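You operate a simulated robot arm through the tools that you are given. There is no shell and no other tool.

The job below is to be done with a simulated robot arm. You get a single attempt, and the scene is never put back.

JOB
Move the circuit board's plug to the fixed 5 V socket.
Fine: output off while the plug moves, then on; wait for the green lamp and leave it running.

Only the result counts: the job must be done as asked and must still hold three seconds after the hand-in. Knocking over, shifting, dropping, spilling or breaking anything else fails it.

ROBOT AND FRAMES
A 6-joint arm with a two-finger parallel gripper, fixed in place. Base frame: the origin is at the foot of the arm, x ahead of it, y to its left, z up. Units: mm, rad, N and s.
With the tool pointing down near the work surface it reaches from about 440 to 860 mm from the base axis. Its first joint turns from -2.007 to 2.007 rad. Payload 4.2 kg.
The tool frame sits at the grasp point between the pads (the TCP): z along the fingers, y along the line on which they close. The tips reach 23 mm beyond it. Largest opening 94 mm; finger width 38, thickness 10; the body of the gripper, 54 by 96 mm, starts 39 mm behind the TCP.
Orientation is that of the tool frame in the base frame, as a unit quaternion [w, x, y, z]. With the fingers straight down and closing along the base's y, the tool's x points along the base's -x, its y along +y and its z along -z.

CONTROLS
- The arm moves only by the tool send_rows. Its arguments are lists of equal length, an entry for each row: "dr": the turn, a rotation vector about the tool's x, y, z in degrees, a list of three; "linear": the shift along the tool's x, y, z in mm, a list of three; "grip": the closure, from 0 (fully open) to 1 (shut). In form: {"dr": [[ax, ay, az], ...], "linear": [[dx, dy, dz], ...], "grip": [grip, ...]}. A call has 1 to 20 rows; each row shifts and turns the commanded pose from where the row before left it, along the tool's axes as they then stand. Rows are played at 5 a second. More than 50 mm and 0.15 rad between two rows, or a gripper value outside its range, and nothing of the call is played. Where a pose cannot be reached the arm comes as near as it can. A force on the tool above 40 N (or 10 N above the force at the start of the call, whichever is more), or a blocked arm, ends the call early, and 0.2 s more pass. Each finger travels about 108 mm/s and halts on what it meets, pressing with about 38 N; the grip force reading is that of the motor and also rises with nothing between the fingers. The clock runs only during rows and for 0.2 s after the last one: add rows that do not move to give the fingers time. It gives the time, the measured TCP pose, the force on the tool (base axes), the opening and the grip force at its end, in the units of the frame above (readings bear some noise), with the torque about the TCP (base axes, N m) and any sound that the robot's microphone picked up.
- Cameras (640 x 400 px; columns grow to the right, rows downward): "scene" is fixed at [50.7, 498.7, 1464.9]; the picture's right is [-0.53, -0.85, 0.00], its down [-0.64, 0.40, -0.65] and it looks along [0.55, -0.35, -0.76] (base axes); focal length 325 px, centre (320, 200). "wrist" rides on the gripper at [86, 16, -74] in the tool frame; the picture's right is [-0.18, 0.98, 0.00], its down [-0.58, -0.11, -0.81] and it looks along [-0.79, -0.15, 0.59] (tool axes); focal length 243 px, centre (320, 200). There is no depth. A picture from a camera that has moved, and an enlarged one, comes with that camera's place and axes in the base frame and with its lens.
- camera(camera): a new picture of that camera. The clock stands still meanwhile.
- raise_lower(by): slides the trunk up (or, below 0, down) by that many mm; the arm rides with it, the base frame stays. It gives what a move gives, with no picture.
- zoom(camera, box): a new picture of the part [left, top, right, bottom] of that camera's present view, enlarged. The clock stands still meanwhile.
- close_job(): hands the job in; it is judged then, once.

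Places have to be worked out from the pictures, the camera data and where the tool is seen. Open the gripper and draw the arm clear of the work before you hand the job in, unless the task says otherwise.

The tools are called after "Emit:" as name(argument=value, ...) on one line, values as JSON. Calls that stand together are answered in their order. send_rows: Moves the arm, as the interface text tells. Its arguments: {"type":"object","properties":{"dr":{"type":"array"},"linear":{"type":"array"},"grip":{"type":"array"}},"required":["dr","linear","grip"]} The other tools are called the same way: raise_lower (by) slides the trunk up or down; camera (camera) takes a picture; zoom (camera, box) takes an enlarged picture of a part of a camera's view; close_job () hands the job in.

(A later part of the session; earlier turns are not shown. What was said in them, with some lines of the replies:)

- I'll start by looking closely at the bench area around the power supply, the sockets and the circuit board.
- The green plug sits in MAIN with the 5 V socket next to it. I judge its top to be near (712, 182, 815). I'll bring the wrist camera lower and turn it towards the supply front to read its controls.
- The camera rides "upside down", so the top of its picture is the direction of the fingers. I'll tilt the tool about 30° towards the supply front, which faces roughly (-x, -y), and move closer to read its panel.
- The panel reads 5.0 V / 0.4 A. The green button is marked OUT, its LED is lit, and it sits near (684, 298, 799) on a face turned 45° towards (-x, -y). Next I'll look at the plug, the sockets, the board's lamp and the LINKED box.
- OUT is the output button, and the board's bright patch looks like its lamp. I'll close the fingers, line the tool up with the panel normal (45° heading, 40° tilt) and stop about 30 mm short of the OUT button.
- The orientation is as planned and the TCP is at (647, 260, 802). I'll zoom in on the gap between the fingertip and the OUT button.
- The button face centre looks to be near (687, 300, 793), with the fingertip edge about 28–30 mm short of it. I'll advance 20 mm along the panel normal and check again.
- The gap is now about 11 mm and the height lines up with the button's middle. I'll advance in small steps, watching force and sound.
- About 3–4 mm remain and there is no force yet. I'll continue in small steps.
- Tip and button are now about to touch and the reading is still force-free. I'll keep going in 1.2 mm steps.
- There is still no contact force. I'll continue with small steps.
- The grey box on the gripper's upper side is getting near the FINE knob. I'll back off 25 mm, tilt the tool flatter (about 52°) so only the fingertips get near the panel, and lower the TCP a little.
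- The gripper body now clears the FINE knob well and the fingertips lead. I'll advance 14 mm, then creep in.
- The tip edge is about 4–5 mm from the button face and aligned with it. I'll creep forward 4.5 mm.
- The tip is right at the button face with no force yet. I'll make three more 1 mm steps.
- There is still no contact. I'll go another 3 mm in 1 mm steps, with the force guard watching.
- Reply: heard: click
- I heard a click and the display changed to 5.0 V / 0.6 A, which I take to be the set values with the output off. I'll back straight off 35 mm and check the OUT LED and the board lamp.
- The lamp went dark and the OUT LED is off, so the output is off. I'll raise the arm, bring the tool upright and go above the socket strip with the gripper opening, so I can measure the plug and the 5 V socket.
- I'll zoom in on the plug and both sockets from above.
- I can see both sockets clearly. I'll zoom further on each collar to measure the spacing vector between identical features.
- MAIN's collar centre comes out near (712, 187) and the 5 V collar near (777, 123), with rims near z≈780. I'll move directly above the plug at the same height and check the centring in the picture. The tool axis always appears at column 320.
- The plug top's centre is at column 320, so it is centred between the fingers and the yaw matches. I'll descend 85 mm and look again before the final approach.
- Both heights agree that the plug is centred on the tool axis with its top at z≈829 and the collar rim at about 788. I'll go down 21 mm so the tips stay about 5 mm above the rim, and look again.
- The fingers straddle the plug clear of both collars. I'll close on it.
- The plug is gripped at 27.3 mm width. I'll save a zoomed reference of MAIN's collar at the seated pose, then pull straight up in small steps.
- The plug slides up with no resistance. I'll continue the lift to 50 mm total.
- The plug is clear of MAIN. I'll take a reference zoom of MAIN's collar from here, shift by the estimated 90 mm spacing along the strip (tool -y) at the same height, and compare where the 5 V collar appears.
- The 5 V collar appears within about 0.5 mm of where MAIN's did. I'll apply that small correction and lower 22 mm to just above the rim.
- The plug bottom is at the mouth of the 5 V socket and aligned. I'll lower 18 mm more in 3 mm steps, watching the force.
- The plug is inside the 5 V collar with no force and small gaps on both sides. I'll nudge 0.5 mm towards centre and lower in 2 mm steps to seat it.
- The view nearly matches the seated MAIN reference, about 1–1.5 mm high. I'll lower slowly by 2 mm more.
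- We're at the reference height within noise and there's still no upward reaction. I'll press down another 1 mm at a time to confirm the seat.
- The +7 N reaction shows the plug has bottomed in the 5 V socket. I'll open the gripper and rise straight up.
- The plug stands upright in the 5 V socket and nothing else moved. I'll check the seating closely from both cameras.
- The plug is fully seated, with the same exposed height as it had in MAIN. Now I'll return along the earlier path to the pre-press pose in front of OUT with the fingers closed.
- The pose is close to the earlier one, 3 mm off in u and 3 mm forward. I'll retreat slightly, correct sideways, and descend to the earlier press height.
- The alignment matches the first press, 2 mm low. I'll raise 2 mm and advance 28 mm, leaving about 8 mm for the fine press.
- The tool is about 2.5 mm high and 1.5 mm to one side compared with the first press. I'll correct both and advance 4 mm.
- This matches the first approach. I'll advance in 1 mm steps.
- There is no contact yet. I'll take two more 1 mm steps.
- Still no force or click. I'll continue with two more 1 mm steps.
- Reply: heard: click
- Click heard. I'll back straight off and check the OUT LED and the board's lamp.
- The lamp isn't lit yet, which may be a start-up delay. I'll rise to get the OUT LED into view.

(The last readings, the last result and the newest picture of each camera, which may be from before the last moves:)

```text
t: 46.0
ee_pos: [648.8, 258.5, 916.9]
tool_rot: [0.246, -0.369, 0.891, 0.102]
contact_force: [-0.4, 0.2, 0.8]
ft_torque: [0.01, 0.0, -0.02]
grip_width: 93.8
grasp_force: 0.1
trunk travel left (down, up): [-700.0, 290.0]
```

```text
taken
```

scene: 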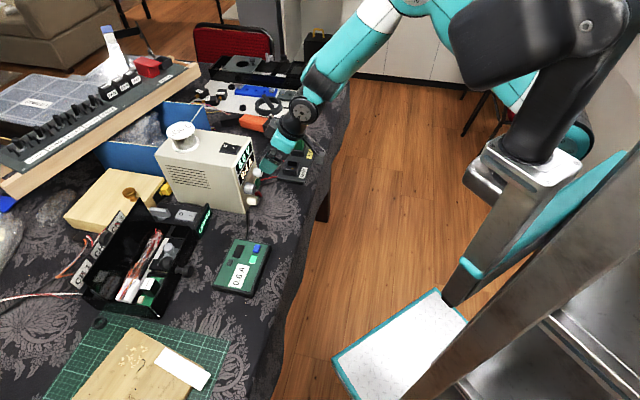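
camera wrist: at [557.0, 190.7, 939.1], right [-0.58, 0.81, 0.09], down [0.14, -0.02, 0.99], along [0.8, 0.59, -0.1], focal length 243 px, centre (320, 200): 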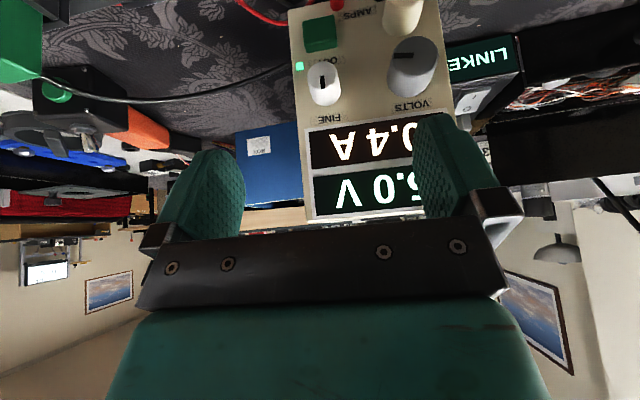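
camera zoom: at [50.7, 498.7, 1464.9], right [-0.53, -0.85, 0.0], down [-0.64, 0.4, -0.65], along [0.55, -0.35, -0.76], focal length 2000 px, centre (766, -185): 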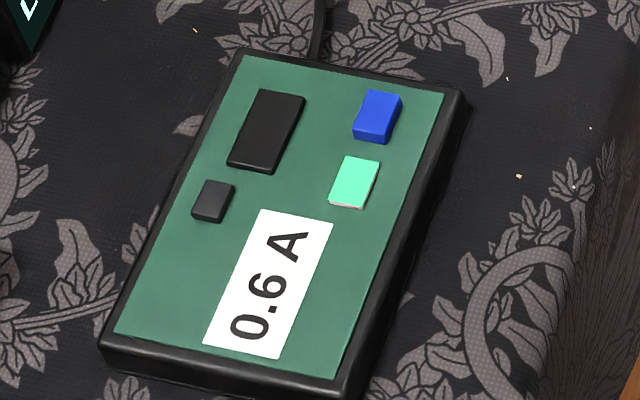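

The board's lamp is green, the OUT LED is lit and the display reads 5.0 V / 0.4 A. I'll draw the arm up and clear, wait a few seconds, and verify it holds.

Emit:
send_rows(dr=[[0, 0, 0], [0, 0, 0], [0, 7.75, 0], [0, 7.75, 0], [0, 7.75, 0], [0, 7.75, 0], [0, 0, 0], [0, 0, 0], [0, 0, 0], [0, 0, 0], [0, 0, 0], [0, 0, 0], [0, 0, 0], [0, 0, 0], [0, 0, 0], [0, 0, 0], [0, 0, 0], [0, 0, 0], [0, 0, 0], [0, 0, 0]], linear=[[-23.2, 0, -38.6], [-23.2, 0, -38.6], [0, 0, 0], [0, 0, 0], [0, 0, 0], [0, 0, 0], [37.6, -20.3, 0], [37.6, -20.3, 0], [37.6, -20.3, 0], [37.6, -20.3, 0], [0, 0, 0], [0, 0, 0], [0, 0, 0], [0, 0, 0], [0, 0, 0], [0, 0, 0], [0, 0, 0], [0, 0, 0], [0, 0, 0], [0, 0, 0]], grip=[0, 0, 0, 0, 0, 0, 0, 0, 0, 0, 0, 0, 0, 0, 0, 0, 0, 0, 0, 0])

Emit:
camera(camera="scene")

Emit:
zoom(camera="scene", box=[215, 110, 345, 300])

Emit:
camera(camera="wrist")

```text
t: 50.2
ee_pos: [597.4, 97.8, 1010.6]
tool_rot: [0.0, -0.383, 0.924, 0.0]
contact_force: [0.6, -0.3, -0.8]
ft_torque: [-0.04, 0.01, 0.0]
grip_width: 93.8
grasp_force: 0.1
trunk travel left (down, up): [-700.0, 290.0]
```

```text
taken
```

scene: 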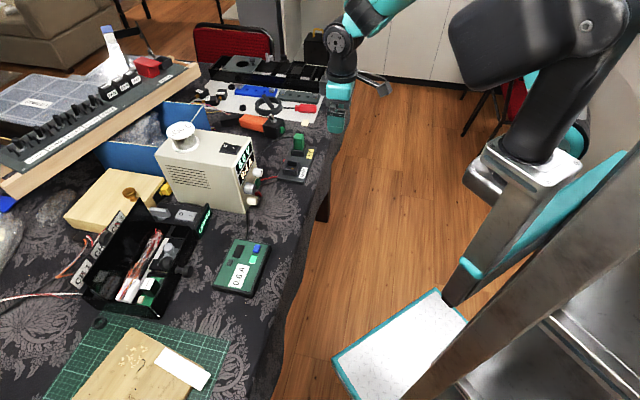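

```text
2.11 times, centred on (280, 205) of scene
camera zoom: at [50.7, 498.7, 1464.9], right [-0.53, -0.85, 0.0], down [-0.64, 0.4, -0.65], along [0.55, -0.35, -0.76], focal length 684 px, centre (404, 190)
```

zoom: 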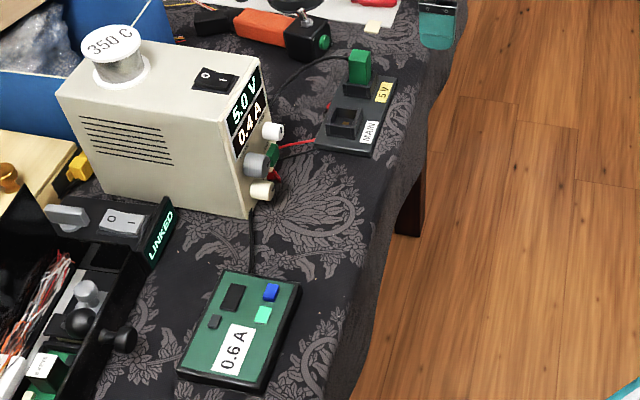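

```text
taken
camera wrist: at [523.1, 47.9, 1086.0], right [-0.56, 0.83, 0.0], down [0.49, 0.33, 0.81], along [0.67, 0.46, -0.59], focal length 243 px, centre (320, 200)
```

wrist: 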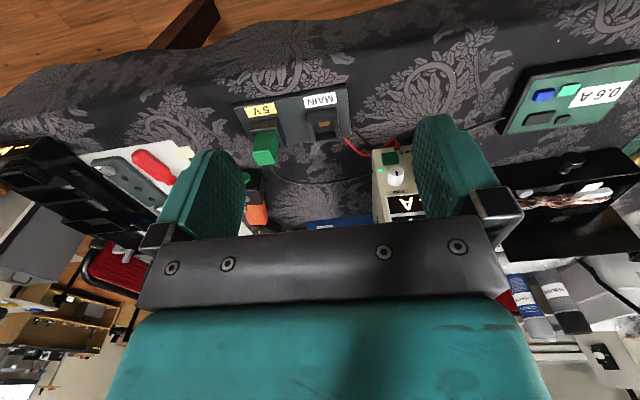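

Four seconds on, the lamp is still green and the display still reads 5.0 V / 0.4 A with the plug seated in the 5 V socket. Everything else is where it was, and the arm is clear with the gripper open, so I'm handing the job in.

Emit:
close_job()

```text
The job is handed in.
```

The circuit board's plug is now in the fixed 5 V socket, and the board is powered with its green lamp lit.

- **Output off:** I pressed OUT before touching the plug. The board's lamp went dark.
- **Plug moved:** I pulled the plug out of MAIN and pressed it into the 5 V socket until it bottomed. It stands upright at about the same height as it did in MAIN.
- **Output on:** I pressed OUT again. The OUT light came on, then the board's lamp turned green, and the display reads 5.0 V / 0.4 A.

The lamp was still green about four seconds later, when I handed the job in with the output running. The arm is clear of the bench with the gripper open, and nothing else looked moved in the final pictures.
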